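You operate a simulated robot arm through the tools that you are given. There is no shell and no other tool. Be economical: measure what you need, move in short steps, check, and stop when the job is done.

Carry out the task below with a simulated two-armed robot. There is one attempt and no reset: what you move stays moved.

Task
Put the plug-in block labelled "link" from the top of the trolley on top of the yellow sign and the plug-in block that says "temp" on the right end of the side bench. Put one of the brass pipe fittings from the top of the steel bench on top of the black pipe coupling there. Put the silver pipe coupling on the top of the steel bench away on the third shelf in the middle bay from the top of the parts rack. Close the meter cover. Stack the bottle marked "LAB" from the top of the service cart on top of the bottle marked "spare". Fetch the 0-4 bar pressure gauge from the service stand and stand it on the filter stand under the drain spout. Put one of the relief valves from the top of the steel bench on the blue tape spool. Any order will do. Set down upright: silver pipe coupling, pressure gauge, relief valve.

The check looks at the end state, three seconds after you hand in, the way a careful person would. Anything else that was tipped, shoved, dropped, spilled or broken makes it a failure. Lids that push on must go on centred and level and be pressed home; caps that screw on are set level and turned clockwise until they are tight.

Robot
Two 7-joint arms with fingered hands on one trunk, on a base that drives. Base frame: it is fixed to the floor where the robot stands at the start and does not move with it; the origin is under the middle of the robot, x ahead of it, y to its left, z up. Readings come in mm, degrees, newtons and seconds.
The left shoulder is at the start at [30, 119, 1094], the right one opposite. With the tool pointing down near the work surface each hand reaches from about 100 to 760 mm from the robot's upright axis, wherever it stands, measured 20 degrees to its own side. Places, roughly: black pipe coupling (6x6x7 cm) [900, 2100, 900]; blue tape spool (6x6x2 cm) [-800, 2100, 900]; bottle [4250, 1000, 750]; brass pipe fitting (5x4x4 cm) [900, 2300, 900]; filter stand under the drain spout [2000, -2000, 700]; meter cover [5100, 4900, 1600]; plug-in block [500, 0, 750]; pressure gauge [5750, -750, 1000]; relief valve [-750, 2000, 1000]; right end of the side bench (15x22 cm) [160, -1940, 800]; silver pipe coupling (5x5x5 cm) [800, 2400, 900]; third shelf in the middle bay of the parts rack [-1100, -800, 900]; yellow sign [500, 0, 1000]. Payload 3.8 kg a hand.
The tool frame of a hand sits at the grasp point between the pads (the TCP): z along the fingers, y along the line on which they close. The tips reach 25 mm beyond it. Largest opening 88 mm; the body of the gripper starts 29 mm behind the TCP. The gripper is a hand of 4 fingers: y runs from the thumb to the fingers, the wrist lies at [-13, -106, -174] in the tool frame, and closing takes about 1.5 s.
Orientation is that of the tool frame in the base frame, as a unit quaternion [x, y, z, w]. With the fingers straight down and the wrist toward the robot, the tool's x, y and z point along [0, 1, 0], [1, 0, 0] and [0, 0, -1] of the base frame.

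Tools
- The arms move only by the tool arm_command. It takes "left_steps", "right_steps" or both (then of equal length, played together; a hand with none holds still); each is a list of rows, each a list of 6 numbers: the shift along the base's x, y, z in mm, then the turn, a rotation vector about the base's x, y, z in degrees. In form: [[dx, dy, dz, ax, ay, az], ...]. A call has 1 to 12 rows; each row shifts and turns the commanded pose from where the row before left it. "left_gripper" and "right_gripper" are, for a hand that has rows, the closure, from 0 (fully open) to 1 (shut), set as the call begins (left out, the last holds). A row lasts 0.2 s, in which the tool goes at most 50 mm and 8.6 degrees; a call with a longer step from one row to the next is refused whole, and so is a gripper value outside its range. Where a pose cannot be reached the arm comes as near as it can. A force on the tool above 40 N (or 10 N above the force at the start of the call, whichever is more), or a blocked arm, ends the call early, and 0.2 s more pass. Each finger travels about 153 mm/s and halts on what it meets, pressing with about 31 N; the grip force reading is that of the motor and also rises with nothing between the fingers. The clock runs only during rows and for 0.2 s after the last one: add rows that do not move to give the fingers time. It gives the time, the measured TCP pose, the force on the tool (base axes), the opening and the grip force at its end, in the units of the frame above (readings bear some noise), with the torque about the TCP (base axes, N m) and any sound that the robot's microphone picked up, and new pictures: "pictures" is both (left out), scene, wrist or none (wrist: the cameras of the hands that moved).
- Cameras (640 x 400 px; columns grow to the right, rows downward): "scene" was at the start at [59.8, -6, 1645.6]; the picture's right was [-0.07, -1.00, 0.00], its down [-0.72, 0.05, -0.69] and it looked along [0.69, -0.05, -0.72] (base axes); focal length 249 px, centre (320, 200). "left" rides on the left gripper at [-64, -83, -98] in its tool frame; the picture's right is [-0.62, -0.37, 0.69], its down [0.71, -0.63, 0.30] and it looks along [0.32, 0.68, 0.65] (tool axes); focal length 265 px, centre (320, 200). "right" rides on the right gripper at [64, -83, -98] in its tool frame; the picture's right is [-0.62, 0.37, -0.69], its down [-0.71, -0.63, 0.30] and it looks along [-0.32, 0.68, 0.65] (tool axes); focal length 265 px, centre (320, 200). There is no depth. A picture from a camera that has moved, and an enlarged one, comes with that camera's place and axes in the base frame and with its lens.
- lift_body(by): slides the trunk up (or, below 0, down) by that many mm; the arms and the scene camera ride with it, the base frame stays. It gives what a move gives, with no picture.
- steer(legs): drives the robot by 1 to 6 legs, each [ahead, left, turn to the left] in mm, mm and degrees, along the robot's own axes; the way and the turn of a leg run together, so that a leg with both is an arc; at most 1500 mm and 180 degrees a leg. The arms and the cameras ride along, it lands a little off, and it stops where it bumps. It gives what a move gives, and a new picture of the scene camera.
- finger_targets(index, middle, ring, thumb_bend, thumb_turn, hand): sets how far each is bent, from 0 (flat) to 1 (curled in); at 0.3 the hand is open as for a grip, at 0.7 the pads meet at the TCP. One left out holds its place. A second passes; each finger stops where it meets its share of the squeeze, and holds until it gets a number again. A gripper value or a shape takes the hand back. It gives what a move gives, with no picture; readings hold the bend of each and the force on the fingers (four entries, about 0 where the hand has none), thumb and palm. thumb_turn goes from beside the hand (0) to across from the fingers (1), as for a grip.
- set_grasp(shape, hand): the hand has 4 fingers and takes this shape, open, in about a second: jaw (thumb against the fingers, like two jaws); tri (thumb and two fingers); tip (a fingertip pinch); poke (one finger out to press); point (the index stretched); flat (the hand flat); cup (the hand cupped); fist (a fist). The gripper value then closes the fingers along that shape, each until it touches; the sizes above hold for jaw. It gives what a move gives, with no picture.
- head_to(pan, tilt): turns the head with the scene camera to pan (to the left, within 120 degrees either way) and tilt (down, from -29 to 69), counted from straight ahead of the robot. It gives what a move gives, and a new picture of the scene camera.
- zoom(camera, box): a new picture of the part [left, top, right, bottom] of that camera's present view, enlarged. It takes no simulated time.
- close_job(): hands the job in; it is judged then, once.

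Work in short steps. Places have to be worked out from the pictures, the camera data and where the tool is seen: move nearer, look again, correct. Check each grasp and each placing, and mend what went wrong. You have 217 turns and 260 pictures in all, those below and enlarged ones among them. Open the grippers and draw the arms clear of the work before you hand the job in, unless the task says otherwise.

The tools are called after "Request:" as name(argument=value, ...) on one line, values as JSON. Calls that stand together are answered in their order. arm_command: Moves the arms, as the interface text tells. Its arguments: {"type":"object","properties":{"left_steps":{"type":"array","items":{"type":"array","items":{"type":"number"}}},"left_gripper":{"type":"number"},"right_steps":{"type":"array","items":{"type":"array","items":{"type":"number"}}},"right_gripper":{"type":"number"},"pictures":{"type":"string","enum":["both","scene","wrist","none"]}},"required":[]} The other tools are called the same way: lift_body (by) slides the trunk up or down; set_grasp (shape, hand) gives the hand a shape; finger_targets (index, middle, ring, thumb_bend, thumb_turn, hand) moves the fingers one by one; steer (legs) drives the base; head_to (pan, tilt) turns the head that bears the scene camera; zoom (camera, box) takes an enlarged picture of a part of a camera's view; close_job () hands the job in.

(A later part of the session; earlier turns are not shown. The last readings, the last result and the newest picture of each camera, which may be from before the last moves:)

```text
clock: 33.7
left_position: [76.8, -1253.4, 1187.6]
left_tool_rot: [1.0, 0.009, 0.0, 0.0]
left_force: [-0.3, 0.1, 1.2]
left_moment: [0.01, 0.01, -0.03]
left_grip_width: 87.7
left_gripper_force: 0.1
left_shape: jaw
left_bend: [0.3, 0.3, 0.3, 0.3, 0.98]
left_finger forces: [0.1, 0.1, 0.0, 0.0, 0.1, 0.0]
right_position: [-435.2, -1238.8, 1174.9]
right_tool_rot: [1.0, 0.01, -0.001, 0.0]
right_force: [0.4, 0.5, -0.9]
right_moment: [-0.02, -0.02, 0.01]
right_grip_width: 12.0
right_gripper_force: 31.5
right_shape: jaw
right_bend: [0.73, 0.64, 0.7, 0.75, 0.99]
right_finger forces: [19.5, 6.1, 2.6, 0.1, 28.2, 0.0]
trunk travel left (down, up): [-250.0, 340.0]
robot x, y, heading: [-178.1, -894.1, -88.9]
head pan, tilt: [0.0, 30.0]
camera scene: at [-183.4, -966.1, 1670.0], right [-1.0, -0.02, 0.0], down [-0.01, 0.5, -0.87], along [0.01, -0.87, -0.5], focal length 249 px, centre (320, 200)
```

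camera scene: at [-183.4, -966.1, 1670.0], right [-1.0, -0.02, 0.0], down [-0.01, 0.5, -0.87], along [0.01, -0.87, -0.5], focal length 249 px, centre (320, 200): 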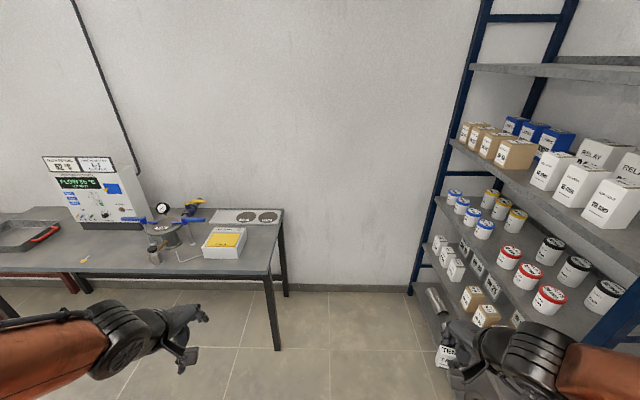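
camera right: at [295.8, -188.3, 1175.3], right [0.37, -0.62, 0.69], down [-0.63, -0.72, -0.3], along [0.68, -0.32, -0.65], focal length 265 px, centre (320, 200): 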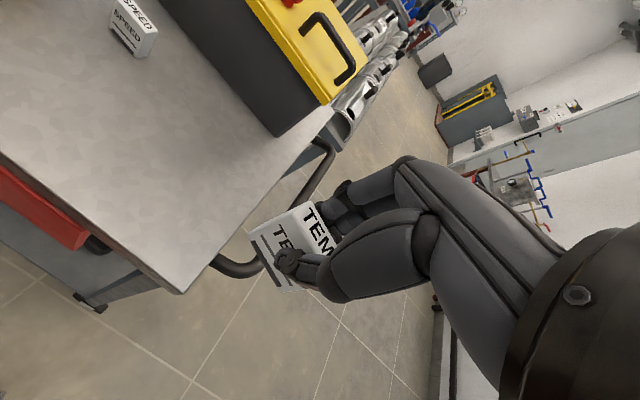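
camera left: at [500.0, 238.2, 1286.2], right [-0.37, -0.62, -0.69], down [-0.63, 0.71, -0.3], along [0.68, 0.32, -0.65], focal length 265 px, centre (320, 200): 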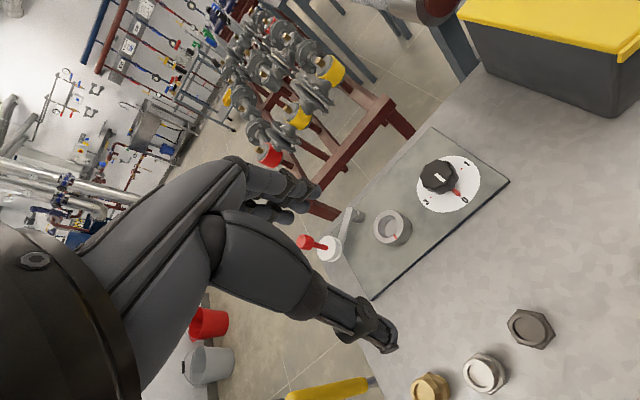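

The free right end of the bench is right of the white box, near [160, -1940]. I drive to stand in front of it.

Request:
steer(legs=[[0, 500, 0], [440, 0, 0]])

Request:
head_to(pan=-10, tilt=50)

```text
clock: 38.9
left_position: [581.1, -1682.6, 1188.8]
left_tool_rot: [1.0, 0.006, 0.0, 0.0]
left_force: [0.1, -1.0, 0.6]
left_moment: [0.0, -0.01, 0.02]
left_grip_width: 87.6
left_gripper_force: 0.0
left_shape: jaw
left_bend: [0.3, 0.3, 0.3, 0.3, 0.98]
left_finger forces: [0.0, 0.0, 0.0, 0.0, 0.1, 0.1]
right_position: [70.3, -1666.2, 1175.5]
right_tool_rot: [1.0, 0.008, 0.001, 0.0]
right_force: [0.2, -0.7, -1.1]
right_moment: [0.02, 0.03, 0.02]
right_grip_width: 12.0
right_gripper_force: 31.1
right_shape: jaw
right_bend: [0.73, 0.64, 0.7, 0.75, 0.99]
right_finger forces: [19.6, 6.2, 2.6, 0.0, 28.2, 0.1]
trunk travel left (down, up): [-250.0, 340.0]
robot x, y, heading: [317.6, -1321.2, -89.4]
head pan, tilt: [0.0, 30.0]
camera scene: at [322.7, -1395.5, 1670.0], right [-1.0, -0.01, 0.0], down [-0.01, 0.5, -0.87], along [0.01, -0.87, -0.5], focal length 249 px, centre (320, 200)
```

scene: 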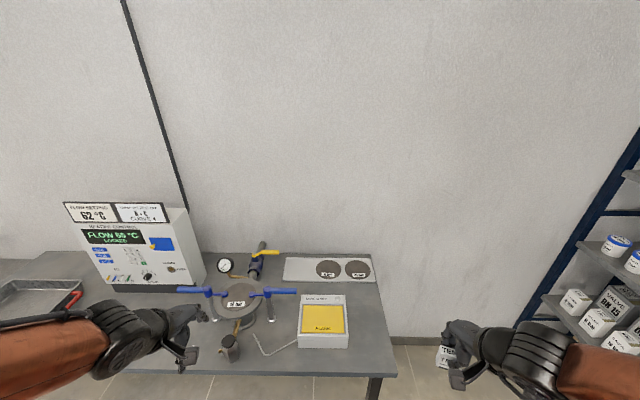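

```text
clock: 39.8
left_position: [581.0, -1681.9, 1188.4]
left_tool_rot: [1.0, 0.006, 0.0, 0.0]
left_force: [-0.5, 0.0, 0.1]
left_moment: [-0.03, 0.03, 0.0]
left_grip_width: 87.6
left_gripper_force: 0.0
left_shape: jaw
left_bend: [0.3, 0.3, 0.3, 0.3, 0.98]
left_finger forces: [0.0, 0.0, 0.0, 0.0, 0.0, 0.1]
right_position: [69.7, -1664.4, 1175.0]
right_tool_rot: [1.0, 0.008, 0.0, 0.0]
right_force: [-0.7, 0.3, -0.5]
right_moment: [-0.01, -0.02, -0.03]
right_grip_width: 12.2
right_gripper_force: 31.1
right_shape: jaw
right_bend: [0.73, 0.64, 0.7, 0.75, 0.99]
right_finger forces: [19.4, 6.2, 2.5, 0.1, 28.2, 0.0]
trunk travel left (down, up): [-250.0, 340.0]
robot x, y, heading: [321.1, -1321.6, -89.7]
head pan, tilt: [-10.0, 50.0]
camera scene: at [309.2, -1380.0, 1640.5], right [-0.99, 0.16, 0.0], down [0.12, 0.76, -0.64], along [-0.1, -0.64, -0.77], focal length 249 px, centre (320, 200)
```

scene: 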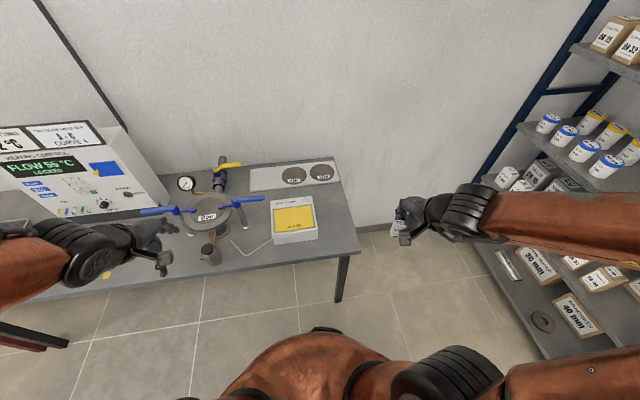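

I move the right hand over the free right end at moderate height.

Request:
arm_command(right_steps=[[13, -38, -10, 0, 0, 0], [13, -38, -10, 0, 0, 0], [13, -38, -10, 0, 0, 0], [13, -38, -10, 0, 0, 0], [13, -38, -10, 0, 0, 0], [13, -38, -20, 0, 0, 0], [12, -38, -30, 0, 0, 0], [0, 0, 0, 0, 0, 0]])

```text
clock: 41.6
left_position: [582.1, -1681.1, 1189.1]
left_tool_rot: [1.0, 0.007, 0.0, 0.0]
left_force: [-0.1, 0.0, 0.4]
left_moment: [-0.01, -0.05, 0.0]
left_grip_width: 87.5
left_gripper_force: 0.0
left_shape: jaw
left_bend: [0.3, 0.3, 0.3, 0.3, 0.98]
left_finger forces: [0.0, 0.1, 0.1, 0.0, 0.0, 0.0]
right_position: [158.7, -1928.6, 1074.7]
right_tool_rot: [1.0, 0.008, 0.0, 0.001]
right_force: [0.3, -0.1, 0.2]
right_moment: [-0.03, -0.03, -0.01]
right_grip_width: 12.0
right_gripper_force: 30.4
right_shape: jaw
right_bend: [0.73, 0.64, 0.71, 0.75, 0.99]
right_finger forces: [19.6, 6.3, 2.4, 0.0, 28.2, 0.0]
trunk travel left (down, up): [-250.0, 340.0]
robot x, y, heading: [324.5, -1322.6, -89.1]
head pan, tilt: [-10.0, 50.0]
camera scene: at [309.1, -1379.0, 1640.5], right [-0.99, 0.16, 0.0], down [0.12, 0.76, -0.64], along [-0.1, -0.63, -0.77], focal length 249 px, centre (320, 200)
camera right: at [221.2, -1842.3, 1173.6], right [-0.61, -0.38, 0.69], down [-0.72, 0.62, -0.3], along [-0.31, -0.69, -0.65], focal length 265 px, centre (320, 200)
```

scene: 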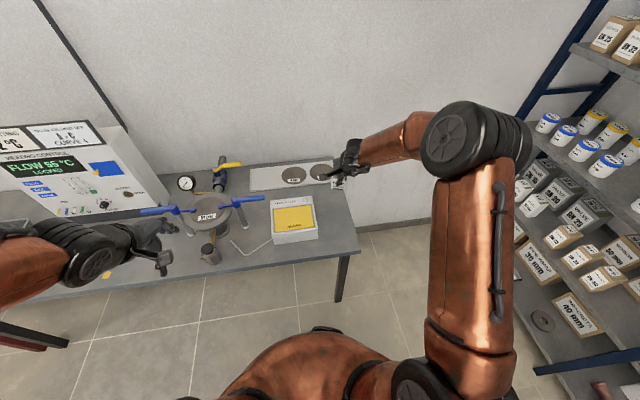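
right: 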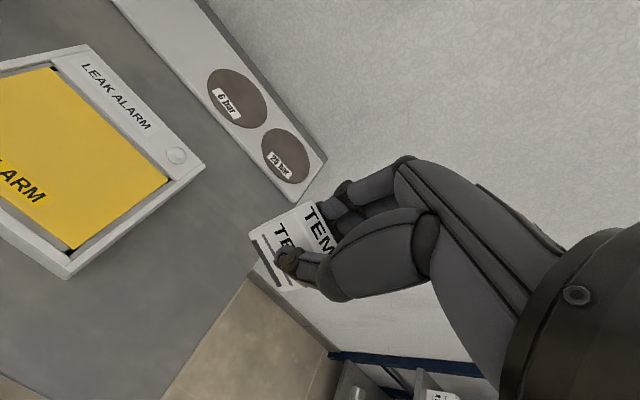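

The area is clear; box edge at x≈240, bench edge x≈77, surface near z≈800. I lower most of the way.

Request:
arm_command(right_steps=[[0, -5, -45, 0, 0, 0], [0, 0, -45, 0, 0, 0], [0, 0, -45, 0, 0, 0], [0, 0, -40, 0, 0, 0], [0, 0, 0, 0, 0, 0]], pictures="wrist")

```text
clock: 42.8
left_position: [581.1, -1681.9, 1188.3]
left_tool_rot: [1.0, 0.006, 0.001, 0.0]
left_force: [0.2, 0.2, -0.4]
left_moment: [0.05, -0.02, 0.02]
left_grip_width: 87.7
left_gripper_force: 0.0
left_shape: jaw
left_bend: [0.3, 0.3, 0.3, 0.3, 0.98]
left_finger forces: [0.0, 0.0, 0.1, 0.0, 0.0, 0.0]
right_position: [161.5, -1935.5, 897.4]
right_tool_rot: [1.0, 0.008, 0.0, 0.0]
right_force: [0.7, 0.3, -0.2]
right_moment: [-0.02, -0.04, -0.04]
right_grip_width: 11.9
right_gripper_force: 31.3
right_shape: jaw
right_bend: [0.73, 0.64, 0.71, 0.75, 0.99]
right_finger forces: [19.8, 6.2, 2.2, 0.1, 28.1, 0.0]
trunk travel left (down, up): [-250.0, 340.0]
robot x, y, heading: [322.5, -1324.4, -89.5]
head pan, tilt: [-10.0, 50.0]
camera right: at [224.0, -1849.6, 996.9], right [-0.61, -0.38, 0.69], down [-0.72, 0.62, -0.3], along [-0.31, -0.69, -0.65], focal length 265 px, centre (320, 200)
```

right: 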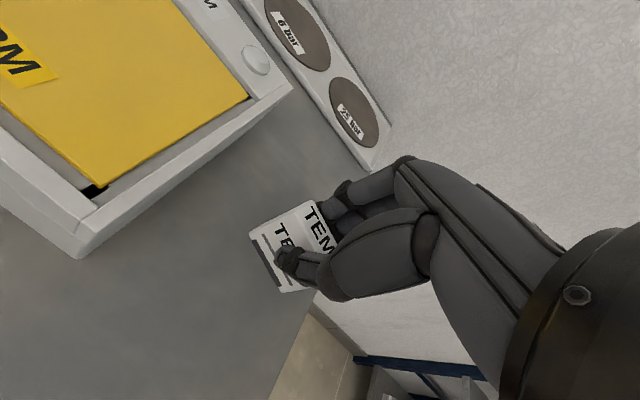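

Still above the bench. I lower further.

Request:
arm_command(right_steps=[[0, 0, -20, 0, 0, 0], [0, 0, -15, 0, 0, 0], [0, 0, -8, 0, 0, 0], [0, 0, 0, 0, 0, 0]], pictures="wrist")

```text
clock: 43.8
left_position: [581.5, -1682.0, 1189.2]
left_tool_rot: [1.0, 0.007, -0.001, 0.0]
left_force: [-0.2, 0.0, 0.8]
left_moment: [0.02, 0.02, 0.04]
left_grip_width: 87.4
left_gripper_force: 0.2
left_shape: jaw
left_bend: [0.3, 0.3, 0.3, 0.3, 0.98]
left_finger forces: [0.0, 0.1, 0.0, 0.1, 0.0, 0.0]
right_position: [161.6, -1937.1, 856.3]
right_tool_rot: [1.0, 0.008, 0.0, 0.0]
right_force: [-0.2, 0.5, -0.5]
right_moment: [-0.03, 0.02, 0.0]
right_grip_width: 12.0
right_gripper_force: 31.1
right_shape: jaw
right_bend: [0.73, 0.64, 0.71, 0.75, 0.99]
right_finger forces: [19.8, 6.2, 2.1, 0.1, 28.1, 0.1]
trunk travel left (down, up): [-250.0, 340.0]
robot x, y, heading: [322.2, -1323.0, -89.0]
head pan, tilt: [-10.0, 50.0]
camera right: at [223.9, -1850.3, 954.8], right [-0.61, -0.38, 0.69], down [-0.72, 0.62, -0.3], along [-0.31, -0.69, -0.65], focal length 265 px, centre (320, 200)
```

right: 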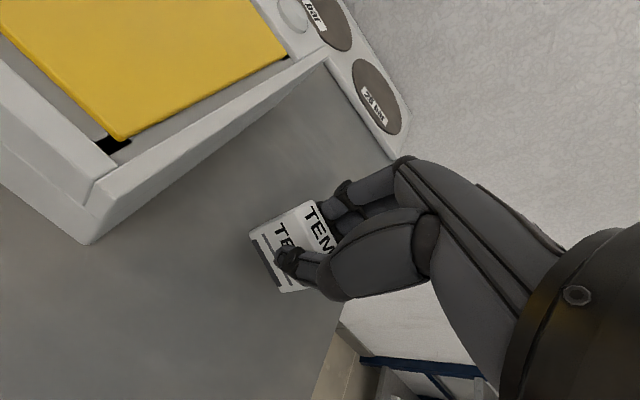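

I continue down in small steps, watching the force.

Request:
arm_command(right_steps=[[0, 0, -5, 0, 0, 0], [0, 0, -5, 0, 0, 0], [0, 0, -4, 0, 0, 0], [0, 0, -3, 0, 0, 0], [0, 0, 0, 0, 0, 0]], pictures="none")

```text
clock: 45.0
left_position: [581.6, -1680.3, 1189.4]
left_tool_rot: [1.0, 0.006, 0.0, 0.0]
left_force: [0.5, -0.5, -1.1]
left_moment: [-0.03, 0.02, -0.02]
left_grip_width: 87.5
left_gripper_force: 0.0
left_shape: jaw
left_bend: [0.3, 0.3, 0.3, 0.3, 0.98]
left_finger forces: [0.1, 0.0, 0.1, 0.1, 0.0, 0.1]
right_position: [161.0, -1936.4, 844.1]
right_tool_rot: [1.0, 0.007, -0.001, 0.004]
right_force: [-1.3, 2.0, 24.4]
right_moment: [-0.03, 0.0, 0.05]
right_grip_width: 12.9
right_gripper_force: 31.3
right_shape: jaw
right_bend: [0.73, 0.64, 0.71, 0.75, 0.98]
right_finger forces: [20.4, 8.6, 2.6, 0.0, 33.4, 0.1]
trunk travel left (down, up): [-250.0, 340.0]
robot x, y, heading: [323.9, -1322.1, -89.4]
head pan, tilt: [-10.0, 50.0]
```

Contact (24 N). I ease up 3 mm, release and raise.

Request:
arm_command(right_steps=[[0, 0, 4, 0, 0, 0], [0, 0, 0, 0, 0, 0]], pictures="none")

Request:
arm_command(right_steps=[[0, 0, 0, 0, 0, 0], [0, 0, 0, 0, 0, 0], [0, 0, 0, 0, 0, 0], [0, 0, 0, 0, 0, 0], [0, 0, 30, 0, 0, 0], [0, 0, 45, 0, 0, 0], [0, 0, 45, 0, 0, 0], [0, 0, 45, 0, 0, 0], [0, 0, 45, 0, 0, 0], [0, 0, 0, 0, 0, 0]], right_gripper=0.2, pictures="wrist")

```text
clock: 45.6
left_position: [581.7, -1681.6, 1189.4]
left_tool_rot: [1.0, 0.006, 0.001, 0.0]
left_force: [-0.3, -0.4, -1.1]
left_moment: [0.0, 0.03, -0.01]
left_grip_width: 88.0
left_gripper_force: 0.1
left_shape: jaw
left_bend: [0.3, 0.3, 0.3, 0.3, 0.98]
left_finger forces: [0.1, 0.0, 0.0, 0.0, 0.0, 0.0]
right_position: [160.6, -1936.1, 845.1]
right_tool_rot: [1.0, 0.007, 0.0, 0.001]
right_force: [-1.3, -2.3, 12.2]
right_moment: [-0.11, 0.0, 0.02]
right_grip_width: 13.0
right_gripper_force: 31.1
right_shape: jaw
right_bend: [0.73, 0.64, 0.71, 0.76, 0.98]
right_finger forces: [21.9, 8.0, 2.6, 0.0, 29.8, 0.1]
trunk travel left (down, up): [-250.0, 340.0]
robot x, y, heading: [323.1, -1324.4, -89.2]
head pan, tilt: [-10.0, 50.0]
```

```text
clock: 47.8
left_position: [580.8, -1682.5, 1188.6]
left_tool_rot: [1.0, 0.005, 0.0, 0.0]
left_force: [0.3, -0.6, -0.3]
left_moment: [0.02, -0.02, -0.03]
left_grip_width: 87.7
left_gripper_force: 0.0
left_shape: jaw
left_bend: [0.3, 0.3, 0.3, 0.3, 0.98]
left_finger forces: [0.0, 0.0, 0.0, 0.0, 0.1, 0.1]
right_position: [160.1, -1938.5, 1054.9]
right_tool_rot: [1.0, 0.008, 0.001, -0.001]
right_force: [1.0, -0.1, 0.7]
right_moment: [0.0, -0.01, 0.01]
right_grip_width: 70.2
right_gripper_force: 0.0
right_shape: jaw
right_bend: [0.27, 0.34, 0.32, 0.49, 0.99]
right_finger forces: [0.0, 0.0, 0.1, 0.0, 0.0, 0.1]
trunk travel left (down, up): [-250.0, 340.0]
robot x, y, heading: [323.6, -1323.3, -89.1]
head pan, tilt: [-10.0, 50.0]
camera right: at [222.8, -1852.5, 1154.3], right [-0.61, -0.38, 0.69], down [-0.72, 0.62, -0.3], along [-0.31, -0.69, -0.65], focal length 265 px, centre (320, 200)
```

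right: 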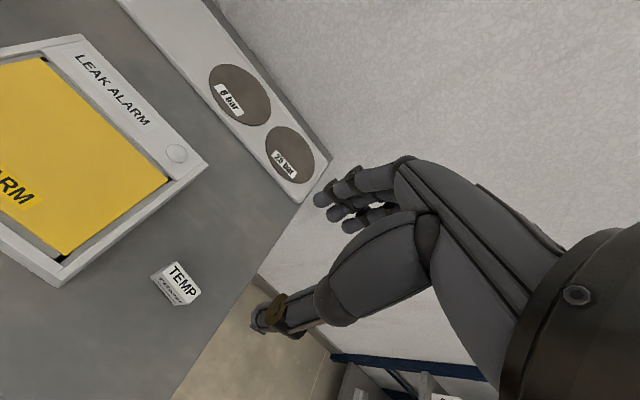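

TEMP stands on the bench end. I retract the arm, back off, and turn to face +x, then look along the room.

Request:
arm_command(right_steps=[[-13, 40, 20, 0, 0, 0], [-13, 40, 20, 0, 0, 0], [-13, 40, 20, 0, 0, 0], [-13, 40, 20, 0, 0, 0], [-13, 40, 20, 0, 0, 0], [-13, 40, 20, 0, 0, 0], [-12, 30, 0, 0, 0, 0]], pictures="none")

Request:
steer(legs=[[-300, 0, 0], [0, 0, 90]])

Request:
head_to(pan=0, tilt=15)

```text
clock: 49.4
left_position: [582.2, -1681.7, 1189.2]
left_tool_rot: [1.0, 0.006, 0.0, 0.0]
left_force: [1.0, 0.8, 0.8]
left_moment: [0.01, 0.0, 0.02]
left_grip_width: 87.7
left_gripper_force: 0.0
left_shape: jaw
left_bend: [0.3, 0.3, 0.3, 0.3, 0.98]
left_finger forces: [0.0, 0.1, 0.0, 0.0, 0.0, 0.0]
right_position: [65.1, -1662.0, 1162.4]
right_tool_rot: [1.0, -0.005, -0.009, -0.019]
right_force: [-0.8, 0.1, 1.3]
right_moment: [-0.02, -0.05, 0.01]
right_grip_width: 70.2
right_gripper_force: 0.1
right_shape: jaw
right_bend: [0.27, 0.34, 0.32, 0.49, 0.99]
right_finger forces: [0.0, 0.1, 0.0, 0.0, 0.1, 0.0]
right hand out of reach, approached as far as the arm can: row 7
trunk travel left (down, up): [-250.0, 340.0]
robot x, y, heading: [321.2, -1322.9, -89.2]
head pan, tilt: [-10.0, 50.0]
```

```text
clock: 55.3
left_position: [664.8, -751.9, 1188.9]
left_tool_rot: [0.686, 0.728, 0.0, 0.0]
left_force: [0.4, -0.9, -0.1]
left_moment: [0.02, 0.02, -0.01]
left_grip_width: 87.6
left_gripper_force: 0.1
left_shape: jaw
left_bend: [0.3, 0.3, 0.3, 0.3, 0.98]
left_finger forces: [0.0, 0.1, 0.0, 0.0, 0.0, 0.0]
right_position: [672.9, -1261.0, 1172.1]
right_tool_rot: [0.685, 0.729, -0.001, 0.001]
right_force: [-0.2, 0.1, -0.3]
right_moment: [-0.01, 0.02, 0.03]
right_grip_width: 70.2
right_gripper_force: 0.0
right_shape: jaw
right_bend: [0.27, 0.34, 0.32, 0.49, 0.99]
right_finger forces: [0.0, 0.0, 0.0, 0.1, 0.0, 0.0]
trunk travel left (down, up): [-250.0, 340.0]
robot x, y, heading: [318.7, -1029.7, 3.5]
head pan, tilt: [-10.0, 50.0]
camera scene: at [374.3, -1038.6, 1640.5], right [-0.12, -0.99, 0.0], down [-0.76, 0.09, -0.64], along [0.64, -0.07, -0.77], focal length 249 px, centre (320, 200)
```

scene: 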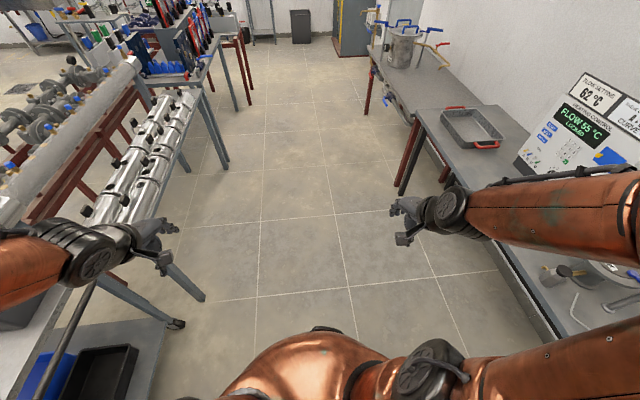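

```text
clock: 56.3
left_position: [666.4, -753.1, 1188.3]
left_tool_rot: [0.686, 0.728, 0.0, -0.001]
left_force: [0.0, 0.2, 0.5]
left_moment: [0.01, -0.04, 0.0]
left_grip_width: 88.1
left_gripper_force: 0.1
left_shape: jaw
left_bend: [0.3, 0.3, 0.3, 0.3, 0.98]
left_finger forces: [0.1, 0.0, 0.0, 0.0, 0.0, 0.1]
right_position: [673.8, -1260.9, 1174.8]
right_tool_rot: [0.684, 0.729, -0.002, 0.0]
right_force: [0.3, -0.2, 0.6]
right_moment: [0.01, 0.01, 0.0]
right_grip_width: 70.1
right_gripper_force: 0.1
right_shape: jaw
right_bend: [0.27, 0.34, 0.32, 0.49, 0.99]
right_finger forces: [0.0, 0.0, 0.1, 0.1, 0.0, 0.0]
trunk travel left (down, up): [-250.0, 340.0]
robot x, y, heading: [317.4, -1028.3, 3.3]
head pan, tilt: [0.0, 15.0]
camera scene: at [391.1, -1024.3, 1694.1], right [0.06, -1.0, 0.0], down [-0.26, -0.02, -0.97], along [0.96, 0.06, -0.26], focal length 249 px, centre (320, 200)
```

scene: 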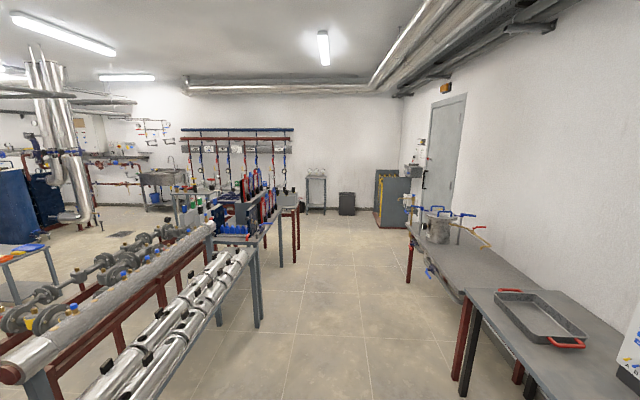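

The corridor ahead is clear; the gauges stand on the small stand at the far wall, and the tank with taps (drain spout) is on the right bench. I drive along and inspect the filter stand in passing.

Request:
steer(legs=[[0, 0, -3.3], [1500, 0, 0]])

Request:
head_to(pan=-85, tilt=40)

```text
clock: 64.2
left_position: [2195.8, -774.7, 1190.2]
left_tool_rot: [0.707, 0.707, 0.0, -0.001]
left_force: [-0.4, 0.0, -0.1]
left_moment: [0.01, 0.01, -0.02]
left_grip_width: 87.9
left_gripper_force: 0.1
left_shape: jaw
left_bend: [0.3, 0.3, 0.3, 0.3, 0.98]
left_finger forces: [0.0, 0.0, 0.1, 0.1, 0.0, 0.0]
right_position: [2173.6, -1282.4, 1172.3]
right_tool_rot: [0.706, 0.708, -0.001, 0.0]
right_force: [-0.4, 0.1, 0.3]
right_moment: [0.0, 0.03, -0.02]
right_grip_width: 70.2
right_gripper_force: 0.0
right_shape: jaw
right_bend: [0.27, 0.34, 0.32, 0.49, 0.99]
right_finger forces: [0.0, 0.0, 0.0, 0.1, 0.0, 0.0]
trunk travel left (down, up): [-250.0, 340.0]
robot x, y, heading: [1832.8, -1027.8, -0.1]
head pan, tilt: [0.0, 15.0]
camera scene: at [1906.7, -1028.8, 1694.2], right [0.0, -1.0, 0.0], down [-0.26, 0.0, -0.97], along [0.97, 0.0, -0.26], focal length 249 px, centre (320, 200)
```

scene: 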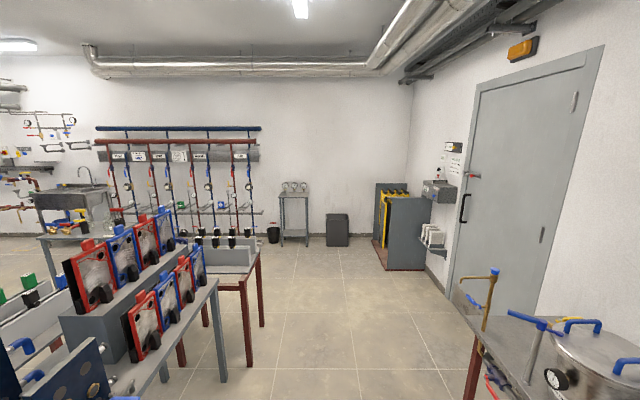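

```text
clock: 65.8
left_position: [2196.2, -774.0, 1189.6]
left_tool_rot: [0.708, 0.706, 0.0, 0.0]
left_force: [-0.1, -0.2, -0.8]
left_moment: [-0.01, 0.01, 0.0]
left_grip_width: 87.6
left_gripper_force: 0.0
left_shape: jaw
left_bend: [0.3, 0.3, 0.3, 0.3, 0.98]
left_finger forces: [0.0, 0.0, 0.0, 0.1, 0.0, 0.0]
right_position: [2173.4, -1280.0, 1174.1]
right_tool_rot: [0.707, 0.708, -0.001, 0.0]
right_force: [0.3, -0.3, -0.6]
right_moment: [-0.01, -0.01, -0.02]
right_grip_width: 70.2
right_gripper_force: 0.0
right_shape: jaw
right_bend: [0.27, 0.34, 0.32, 0.49, 0.99]
right_finger forces: [0.0, 0.0, 0.1, 0.0, 0.0, 0.0]
trunk travel left (down, up): [-250.0, 340.0]
robot x, y, heading: [1835.2, -1026.9, 0.0]
head pan, tilt: [-85.0, 40.0]
camera scene: at [1820.4, -1113.4, 1654.7], right [-1.0, -0.09, 0.0], down [-0.06, 0.64, -0.77], along [0.07, -0.76, -0.64], focal length 249 px, centre (320, 200)
```

scene: 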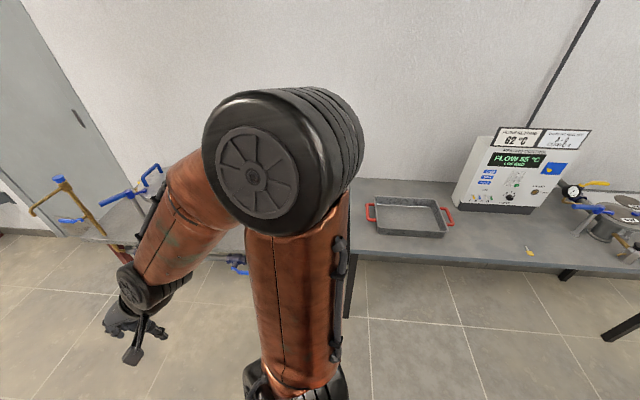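

The arm blocks that view; I'll inspect the filter stand on return. I drive on to the service stand.

Request:
head_to(pan=0, tilt=30)

Request:
steer(legs=[[1500, 0, 0], [1150, 0, 0], [0, 430, 0]])

```text
clock: 67.4
left_position: [2195.9, -774.1, 1188.6]
left_tool_rot: [0.707, 0.707, 0.0, 0.0]
left_force: [0.0, 0.6, 0.2]
left_moment: [0.03, 0.0, 0.01]
left_grip_width: 87.7
left_gripper_force: 0.1
left_shape: jaw
left_bend: [0.3, 0.3, 0.3, 0.3, 0.98]
left_finger forces: [0.1, 0.0, 0.0, 0.0, 0.0, 0.0]
right_position: [2174.9, -1281.4, 1172.4]
right_tool_rot: [0.707, 0.708, -0.001, 0.0]
right_force: [0.7, 0.2, -0.4]
right_moment: [0.02, -0.04, -0.01]
right_grip_width: 70.3
right_gripper_force: 0.1
right_shape: jaw
right_bend: [0.27, 0.34, 0.32, 0.49, 0.99]
right_finger forces: [0.0, 0.1, 0.0, 0.1, 0.0, 0.0]
trunk travel left (down, up): [-250.0, 340.0]
robot x, y, heading: [1832.8, -1026.6, -0.1]
head pan, tilt: [0.0, 30.0]
camera scene: at [1903.4, -1028.9, 1670.0], right [0.0, -1.0, 0.0], down [-0.5, 0.0, -0.87], along [0.87, 0.0, -0.5], focal length 249 px, centre (320, 200)
```

scene: 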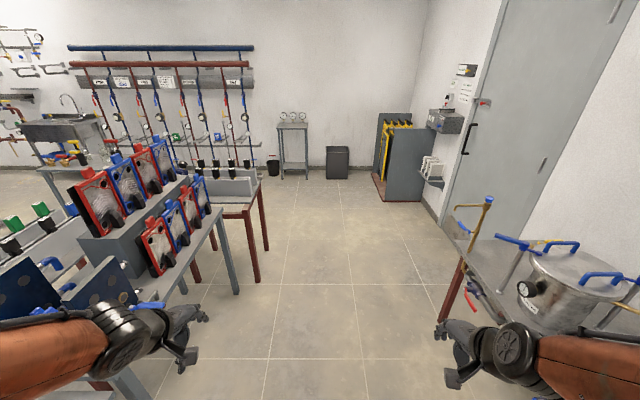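

```text
clock: 82.6
left_position: [4855.2, -392.2, 1187.8]
left_tool_rot: [0.712, 0.702, 0.0, 0.0]
left_force: [0.9, -0.7, -0.3]
left_moment: [-0.01, 0.0, -0.01]
left_grip_width: 87.6
left_gripper_force: 0.0
left_shape: jaw
left_bend: [0.3, 0.3, 0.3, 0.3, 0.98]
left_finger forces: [0.1, 0.0, 0.1, 0.0, 0.0, 0.0]
right_position: [4827.3, -898.9, 1173.0]
right_tool_rot: [0.711, 0.703, -0.001, 0.0]
right_force: [-1.1, -0.2, 0.2]
right_moment: [-0.02, 0.01, 0.06]
right_grip_width: 70.3
right_gripper_force: 0.1
right_shape: jaw
right_bend: [0.27, 0.34, 0.32, 0.49, 0.99]
right_finger forces: [0.0, 0.1, 0.0, 0.0, 0.0, 0.0]
trunk travel left (down, up): [-250.0, 340.0]
robot x, y, heading: [4488.4, -641.1, -0.9]
head pan, tilt: [0.0, 30.0]
camera scene: at [4559.4, -642.1, 1670.0], right [-0.01, -1.0, 0.0], down [-0.5, 0.01, -0.87], along [0.87, -0.01, -0.5], focal length 249 px, centre (320, 200)
```

scene: 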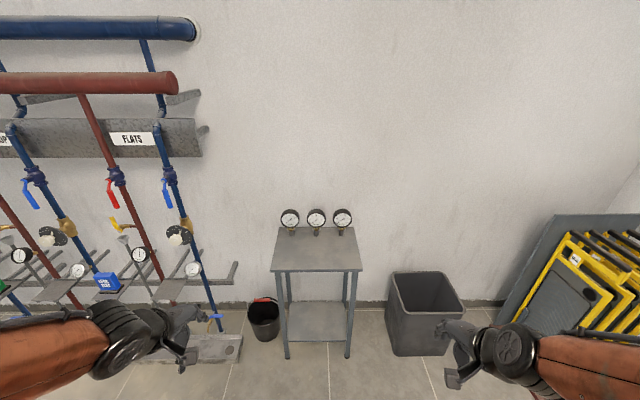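

Three gauges stand on the service stand. I zoom to read their scales.

Request:
zoom(camera="scene", box=[268, 196, 364, 256])

```text
6.67 times, centred on (316, 226) of scene
camera zoom: at [4559.4, -642.1, 1670.0], right [-0.01, -1.0, 0.0], down [-0.5, 0.01, -0.87], along [0.87, -0.01, -0.5], focal length 1662 px, centre (347, 27)
```

zoom: 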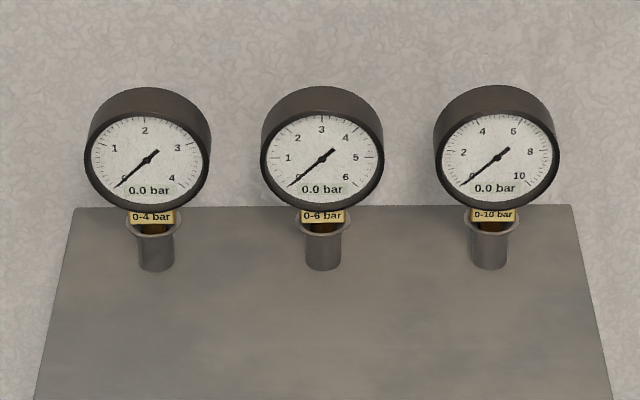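

The left gauge is the 0‑4 bar one, at about [5701, -489] in a socket. I drive closer, to use the left hand.

Request:
steer(legs=[[500, -40, 0.9]])

Request:
head_to(pan=10, tilt=50)

```text
clock: 85.5
left_position: [5359.9, -432.6, 1188.4]
left_tool_rot: [0.707, 0.707, 0.001, 0.001]
left_force: [1.4, 0.0, -0.4]
left_moment: [-0.02, -0.02, 0.01]
left_grip_width: 87.5
left_gripper_force: 0.0
left_shape: jaw
left_bend: [0.3, 0.3, 0.3, 0.3, 0.98]
left_finger forces: [0.0, 0.0, 0.1, 0.0, 0.1, 0.0]
right_position: [5337.5, -940.3, 1172.7]
right_tool_rot: [0.707, 0.707, -0.002, 0.0]
right_force: [-0.1, -0.8, 0.7]
right_moment: [-0.04, 0.01, 0.0]
right_grip_width: 70.2
right_gripper_force: 0.1
right_shape: jaw
right_bend: [0.27, 0.34, 0.32, 0.49, 0.99]
right_finger forces: [0.1, 0.0, 0.0, 0.1, 0.0, 0.0]
trunk travel left (down, up): [-250.0, 340.0]
robot x, y, heading: [4997.0, -685.2, -0.2]
head pan, tilt: [0.0, 30.0]
camera scene: at [5066.9, -687.1, 1670.0], right [0.0, -1.0, 0.0], down [-0.5, 0.0, -0.87], along [0.87, 0.0, -0.5], focal length 249 px, centre (320, 200)
```

scene: 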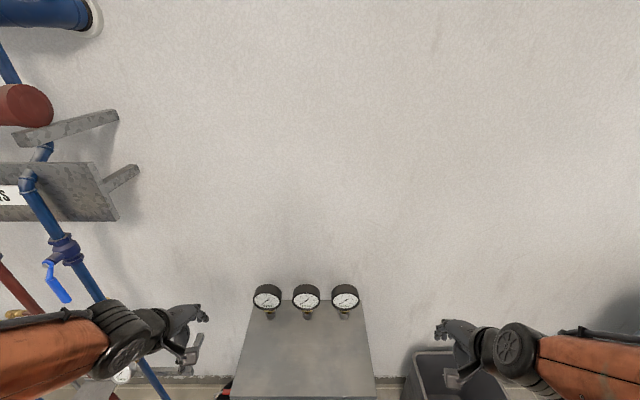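

```text
clock: 86.4
left_position: [5358.2, -433.3, 1188.8]
left_tool_rot: [0.708, 0.706, 0.0, 0.0]
left_force: [-0.3, -0.3, 0.0]
left_moment: [0.02, 0.0, 0.02]
left_grip_width: 87.5
left_gripper_force: 0.1
left_shape: jaw
left_bend: [0.3, 0.3, 0.3, 0.3, 0.98]
left_finger forces: [0.0, 0.1, 0.1, 0.0, 0.0, 0.0]
right_position: [5336.3, -938.6, 1172.5]
right_tool_rot: [0.707, 0.708, -0.001, 0.0]
right_force: [-0.5, 0.1, 0.3]
right_moment: [0.0, -0.02, 0.01]
right_grip_width: 70.0
right_gripper_force: 0.1
right_shape: jaw
right_bend: [0.27, 0.34, 0.32, 0.49, 0.99]
right_finger forces: [0.0, 0.0, 0.0, 0.0, 0.0, 0.0]
trunk travel left (down, up): [-250.0, 340.0]
robot x, y, heading: [4997.4, -686.7, -0.1]
head pan, tilt: [10.0, 50.0]
camera scene: at [5051.3, -673.7, 1640.5], right [0.17, -0.99, 0.0], down [-0.75, -0.13, -0.64], along [0.63, 0.11, -0.77], focal length 249 px, centre (320, 200)
```

scene: 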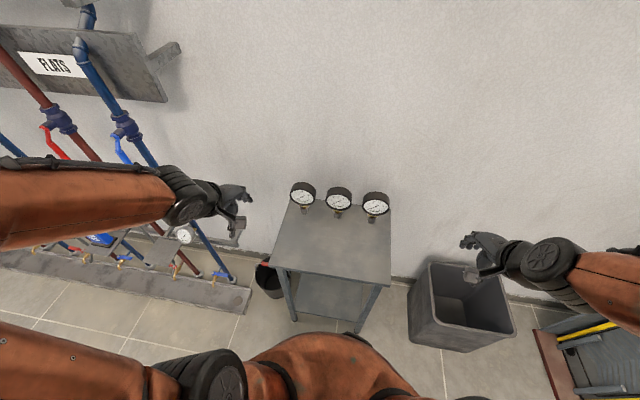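

Gauge dial face ≈[5670, -494, 918], case ~100 mm across. I drive 60 mm closer and bring the open left hand above it.

Request:
steer(legs=[[60, 0, 0]])

Request:
arm_command(left_steps=[[40, -10, 0, 0, 0, 0], [40, -10, 0, 0, 0, 0], [40, -10, 0, 0, 0, 0], [40, -10, 0, 0, 0, 0], [40, -10, 0, 0, 0, 0], [30, -10, -10, 0, 0, 0], [0, 0, -30, 0, 0, 0], [0, 0, 0, 0, 0, 0]], left_gripper=0)

```text
clock: 87.3
left_position: [5422.1, -433.1, 1188.4]
left_tool_rot: [0.708, 0.707, -0.001, -0.001]
left_force: [0.6, 0.6, 0.3]
left_moment: [-0.02, 0.0, -0.01]
left_grip_width: 87.5
left_gripper_force: 0.1
left_shape: jaw
left_bend: [0.3, 0.3, 0.3, 0.3, 0.98]
left_finger forces: [0.0, 0.0, 0.0, 0.1, 0.1, 0.0]
right_position: [5400.1, -940.5, 1174.1]
right_tool_rot: [0.707, 0.707, -0.002, -0.001]
right_force: [0.9, 0.6, -0.4]
right_moment: [-0.01, 0.0, -0.01]
right_grip_width: 70.4
right_gripper_force: 0.0
right_shape: jaw
right_bend: [0.27, 0.34, 0.32, 0.49, 0.99]
right_finger forces: [0.0, 0.0, 0.0, 0.0, 0.0, 0.0]
trunk travel left (down, up): [-250.0, 340.0]
robot x, y, heading: [5055.7, -687.5, -0.3]
head pan, tilt: [10.0, 50.0]
camera scene: at [5115.6, -673.7, 1640.4], right [0.17, -0.99, 0.0], down [-0.76, -0.13, -0.64], along [0.63, 0.11, -0.77], focal length 249 px, centre (320, 200)
```

scene: 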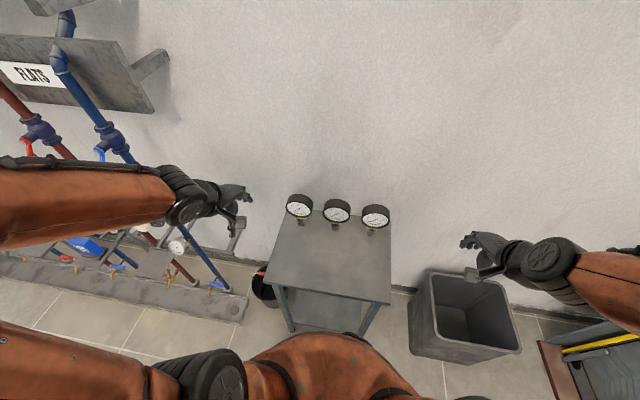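

```text
clock: 89.1
left_position: [5649.7, -492.9, 1148.0]
left_tool_rot: [0.708, 0.706, -0.001, 0.0]
left_force: [-0.2, -0.2, -0.9]
left_moment: [0.03, -0.03, 0.03]
left_grip_width: 87.6
left_gripper_force: 0.0
left_shape: jaw
left_bend: [0.3, 0.3, 0.3, 0.3, 0.98]
left_finger forces: [0.0, 0.0, 0.0, 0.0, 0.0, 0.0]
right_position: [5396.4, -939.7, 1172.6]
right_tool_rot: [0.707, 0.708, -0.001, 0.0]
right_force: [0.7, 0.8, 0.2]
right_moment: [0.0, -0.03, 0.01]
right_grip_width: 70.0
right_gripper_force: 0.0
right_shape: jaw
right_bend: [0.27, 0.34, 0.32, 0.49, 0.99]
right_finger forces: [0.0, 0.0, 0.0, 0.0, 0.0, 0.0]
trunk travel left (down, up): [-250.0, 340.0]
robot x, y, heading: [5058.1, -685.7, -0.2]
head pan, tilt: [10.0, 50.0]
camera scene: at [5112.4, -673.7, 1640.5], right [0.17, -0.99, 0.0], down [-0.75, -0.13, -0.64], along [0.63, 0.11, -0.77], focal length 249 px, centre (320, 200)
camera left: at [5567.4, -558.0, 1249.2], right [-0.37, -0.62, -0.69], down [-0.63, 0.72, -0.3], along [0.68, 0.32, -0.65], focal length 265 px, centre (320, 200)
```

scene: 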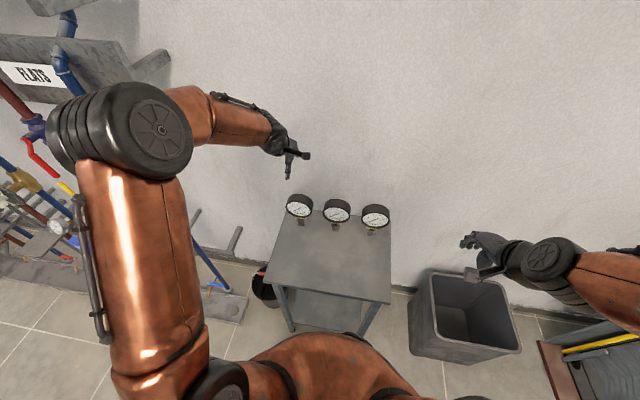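
left: 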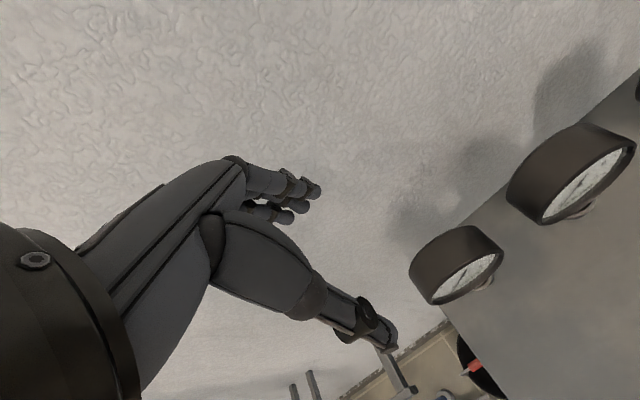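

I zoom the wrist view to measure the gauge case.

Request:
zoom(camera="left", box=[380, 200, 540, 300])

Request:
zoom(camera="scene", box=[260, 180, 340, 230])

```text
4.00 times, centred on (460, 250) of left
camera zoom: at [5567.4, -558.0, 1249.2], right [-0.37, -0.62, -0.69], down [-0.63, 0.72, -0.3], along [0.68, 0.32, -0.65], focal length 1062 px, centre (-240, 0)
```

zoom: 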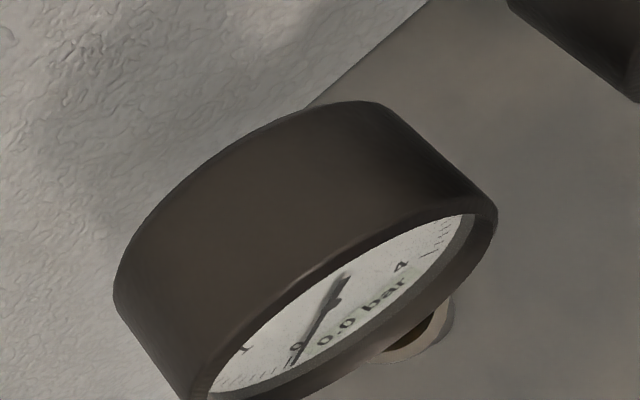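

```text
8.00 times, centred on (300, 205) of scene
camera zoom: at [5112.4, -673.7, 1640.5], right [0.17, -0.99, 0.0], down [-0.75, -0.13, -0.64], along [0.63, 0.11, -0.77], focal length 1994 px, centre (480, 160)
```

zoom: 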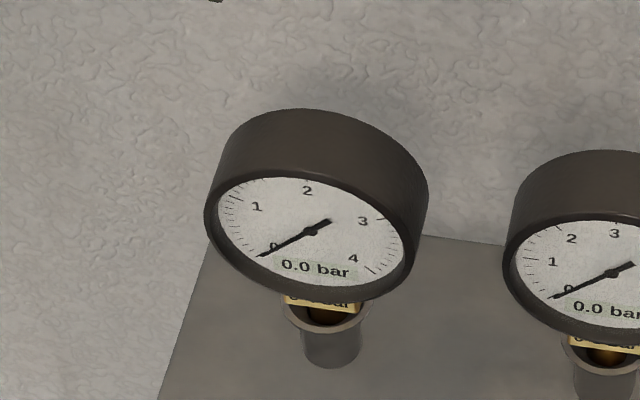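

Case ≈96 mm diameter, ≈42 mm deep, front at x≈5655. I line the hand up over its middle and lower to just above.

Request:
arm_command(left_steps=[[14, -4, -40, 0, 0, 0], [12, -3, -40, 0, 0, 0], [0, 0, -25, 0, 0, 0], [0, 0, 0, 0, 0, 0]])

```text
clock: 90.1
left_position: [5676.4, -498.9, 1044.3]
left_tool_rot: [0.708, 0.706, -0.001, 0.0]
left_force: [0.4, 0.4, -0.2]
left_moment: [-0.02, 0.02, -0.01]
left_grip_width: 87.5
left_gripper_force: 0.0
left_shape: jaw
left_bend: [0.3, 0.3, 0.3, 0.3, 0.98]
left_finger forces: [0.0, 0.0, 0.1, 0.0, 0.0, 0.0]
right_position: [5397.8, -939.3, 1171.7]
right_tool_rot: [0.707, 0.707, -0.001, 0.0]
right_force: [-0.2, 0.5, 0.1]
right_moment: [0.02, 0.0, -0.01]
right_grip_width: 70.2
right_gripper_force: 0.1
right_shape: jaw
right_bend: [0.27, 0.34, 0.32, 0.49, 0.99]
right_finger forces: [0.0, 0.0, 0.0, 0.0, 0.0, 0.0]
trunk travel left (down, up): [-250.0, 340.0]
robot x, y, heading: [5056.2, -683.2, -0.0]
head pan, tilt: [10.0, 50.0]
camera scene: at [5112.6, -673.7, 1640.5], right [0.17, -0.99, 0.0], down [-0.75, -0.13, -0.64], along [0.63, 0.11, -0.77], focal length 249 px, centre (320, 200)
camera left: at [5593.0, -563.9, 1144.1], right [-0.37, -0.62, -0.69], down [-0.63, 0.72, -0.3], along [0.68, 0.32, -0.65], focal length 265 px, centre (320, 200)
```

scene: 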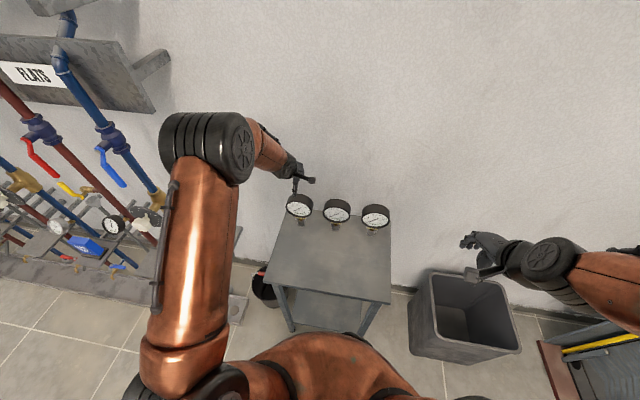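
left: 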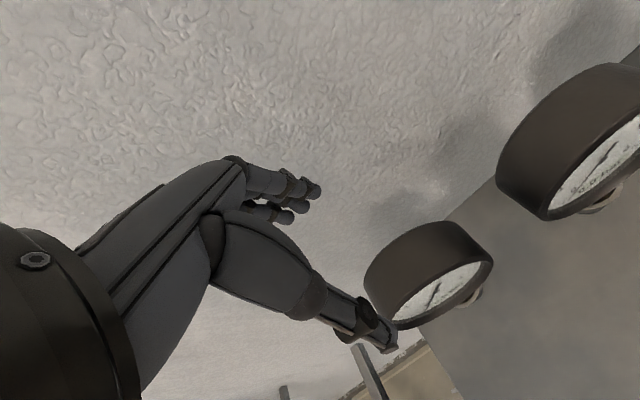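

The case top centre resolves to about [5666, -511, 967]. I shift by (-10,-11) and descend to TCP z≈947.

Request:
arm_command(left_steps=[[-10, -11, -10, 0, 0, 0], [0, 0, -35, 0, 0, 0], [0, 0, -30, 0, 0, 0], [0, 0, 0, 0, 0, 0]], pictures="wrist")

```text
clock: 91.1
left_position: [5664.6, -511.7, 968.7]
left_tool_rot: [0.708, 0.706, 0.0, -0.001]
left_force: [0.1, 0.0, -0.4]
left_moment: [0.02, -0.03, -0.01]
left_grip_width: 87.7
left_gripper_force: 0.0
left_shape: jaw
left_bend: [0.3, 0.3, 0.3, 0.3, 0.98]
left_finger forces: [0.0, 0.1, 0.0, 0.0, 0.0, 0.0]
right_position: [5397.3, -939.6, 1172.8]
right_tool_rot: [0.707, 0.707, -0.002, 0.0]
right_force: [0.0, -0.5, 0.4]
right_moment: [0.0, 0.01, -0.05]
right_grip_width: 70.1
right_gripper_force: 0.1
right_shape: jaw
right_bend: [0.27, 0.34, 0.32, 0.49, 0.99]
right_finger forces: [0.0, 0.2, 0.1, 0.0, 0.0, 0.0]
trunk travel left (down, up): [-250.0, 340.0]
robot x, y, heading: [5051.9, -687.2, -0.1]
head pan, tilt: [10.0, 50.0]
camera left: at [5582.9, -576.4, 1068.1], right [-0.37, -0.62, -0.69], down [-0.63, 0.72, -0.3], along [0.68, 0.32, -0.65], focal length 265 px, centre (320, 200)
```

left: 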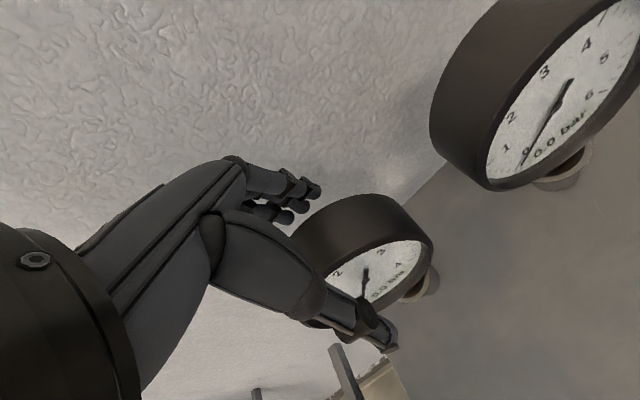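

The case is between thumb and fingers. I lower 22 mm and close.

Request:
arm_command(left_steps=[[0, -2, -12, 0, 0, 0], [0, 0, -10, 0, 0, 0], [0, 0, 0, 0, 0, 0]], pictures="wrist")

```text
clock: 91.9
left_position: [5665.6, -514.3, 947.0]
left_tool_rot: [0.707, 0.707, 0.0, 0.0]
left_force: [-0.1, -0.6, -0.5]
left_moment: [0.02, 0.03, 0.0]
left_grip_width: 87.8
left_gripper_force: 0.1
left_shape: jaw
left_bend: [0.3, 0.3, 0.3, 0.3, 0.98]
left_finger forces: [0.0, 0.1, 0.0, 0.0, 0.0, 0.1]
right_position: [5397.7, -940.1, 1172.5]
right_tool_rot: [0.707, 0.707, -0.001, 0.0]
right_force: [-0.6, 0.3, 0.1]
right_moment: [-0.01, 0.0, 0.02]
right_grip_width: 69.9
right_gripper_force: 0.1
right_shape: jaw
right_bend: [0.27, 0.34, 0.32, 0.49, 0.99]
right_finger forces: [0.0, 0.0, 0.0, 0.1, 0.0, 0.0]
trunk travel left (down, up): [-250.0, 340.0]
robot x, y, heading: [5055.5, -689.8, 0.1]
head pan, tilt: [10.0, 50.0]
camera left: at [5583.1, -578.5, 1047.0], right [-0.37, -0.62, -0.69], down [-0.63, 0.72, -0.3], along [0.68, 0.32, -0.65], focal length 265 px, centre (320, 200)
```

left: 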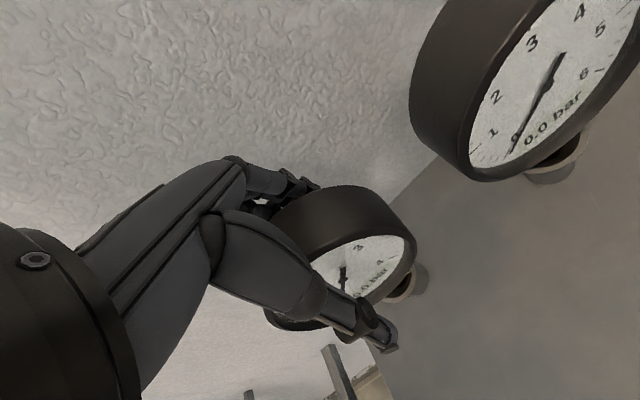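

Position looks good; I close the left hand.

Request:
arm_command(left_steps=[[0, 0, 0, 0, 0, 0], [0, 0, 0, 0, 0, 0], [0, 0, 0, 0, 0, 0], [0, 0, 0, 0, 0, 0], [0, 0, 0, 0, 0, 0], [0, 0, 0, 0, 0, 0], [0, 0, 0, 0, 0, 0]], left_gripper=1, pictures="wrist")

```text
clock: 93.5
left_position: [5664.9, -513.9, 948.1]
left_tool_rot: [0.707, 0.707, 0.0, 0.0]
left_force: [0.1, -0.1, 0.1]
left_moment: [0.01, -0.02, -0.03]
left_grip_width: 36.6
left_gripper_force: 30.7
left_shape: jaw
left_bend: [0.74, 0.44, 0.42, 0.74, 1.0]
left_finger forces: [16.0, 8.0, 3.9, 0.0, 27.6, 0.1]
right_position: [5397.9, -939.9, 1172.4]
right_tool_rot: [0.707, 0.707, -0.001, 0.0]
right_force: [-0.4, 0.0, 0.2]
right_moment: [-0.04, -0.02, 0.01]
right_grip_width: 70.3
right_gripper_force: 0.0
right_shape: jaw
right_bend: [0.27, 0.34, 0.32, 0.49, 0.99]
right_finger forces: [0.0, 0.0, 0.1, 0.1, 0.0, 0.1]
trunk travel left (down, up): [-250.0, 340.0]
robot x, y, heading: [5056.7, -686.8, -0.1]
head pan, tilt: [10.0, 50.0]
camera left: at [5583.1, -578.4, 1046.9], right [-0.37, -0.62, -0.69], down [-0.63, 0.72, -0.3], along [0.68, 0.32, -0.65], focal length 265 px, centre (320, 200)
```

left: 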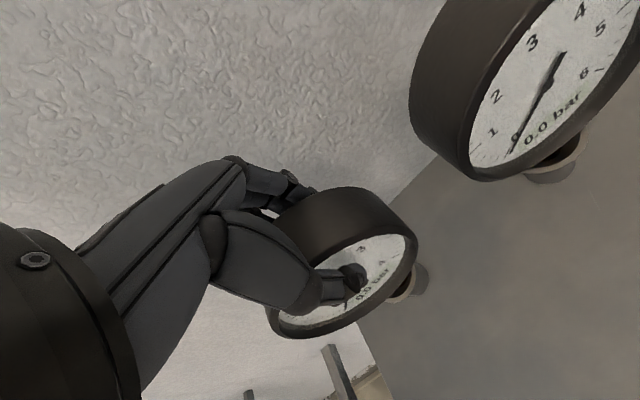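

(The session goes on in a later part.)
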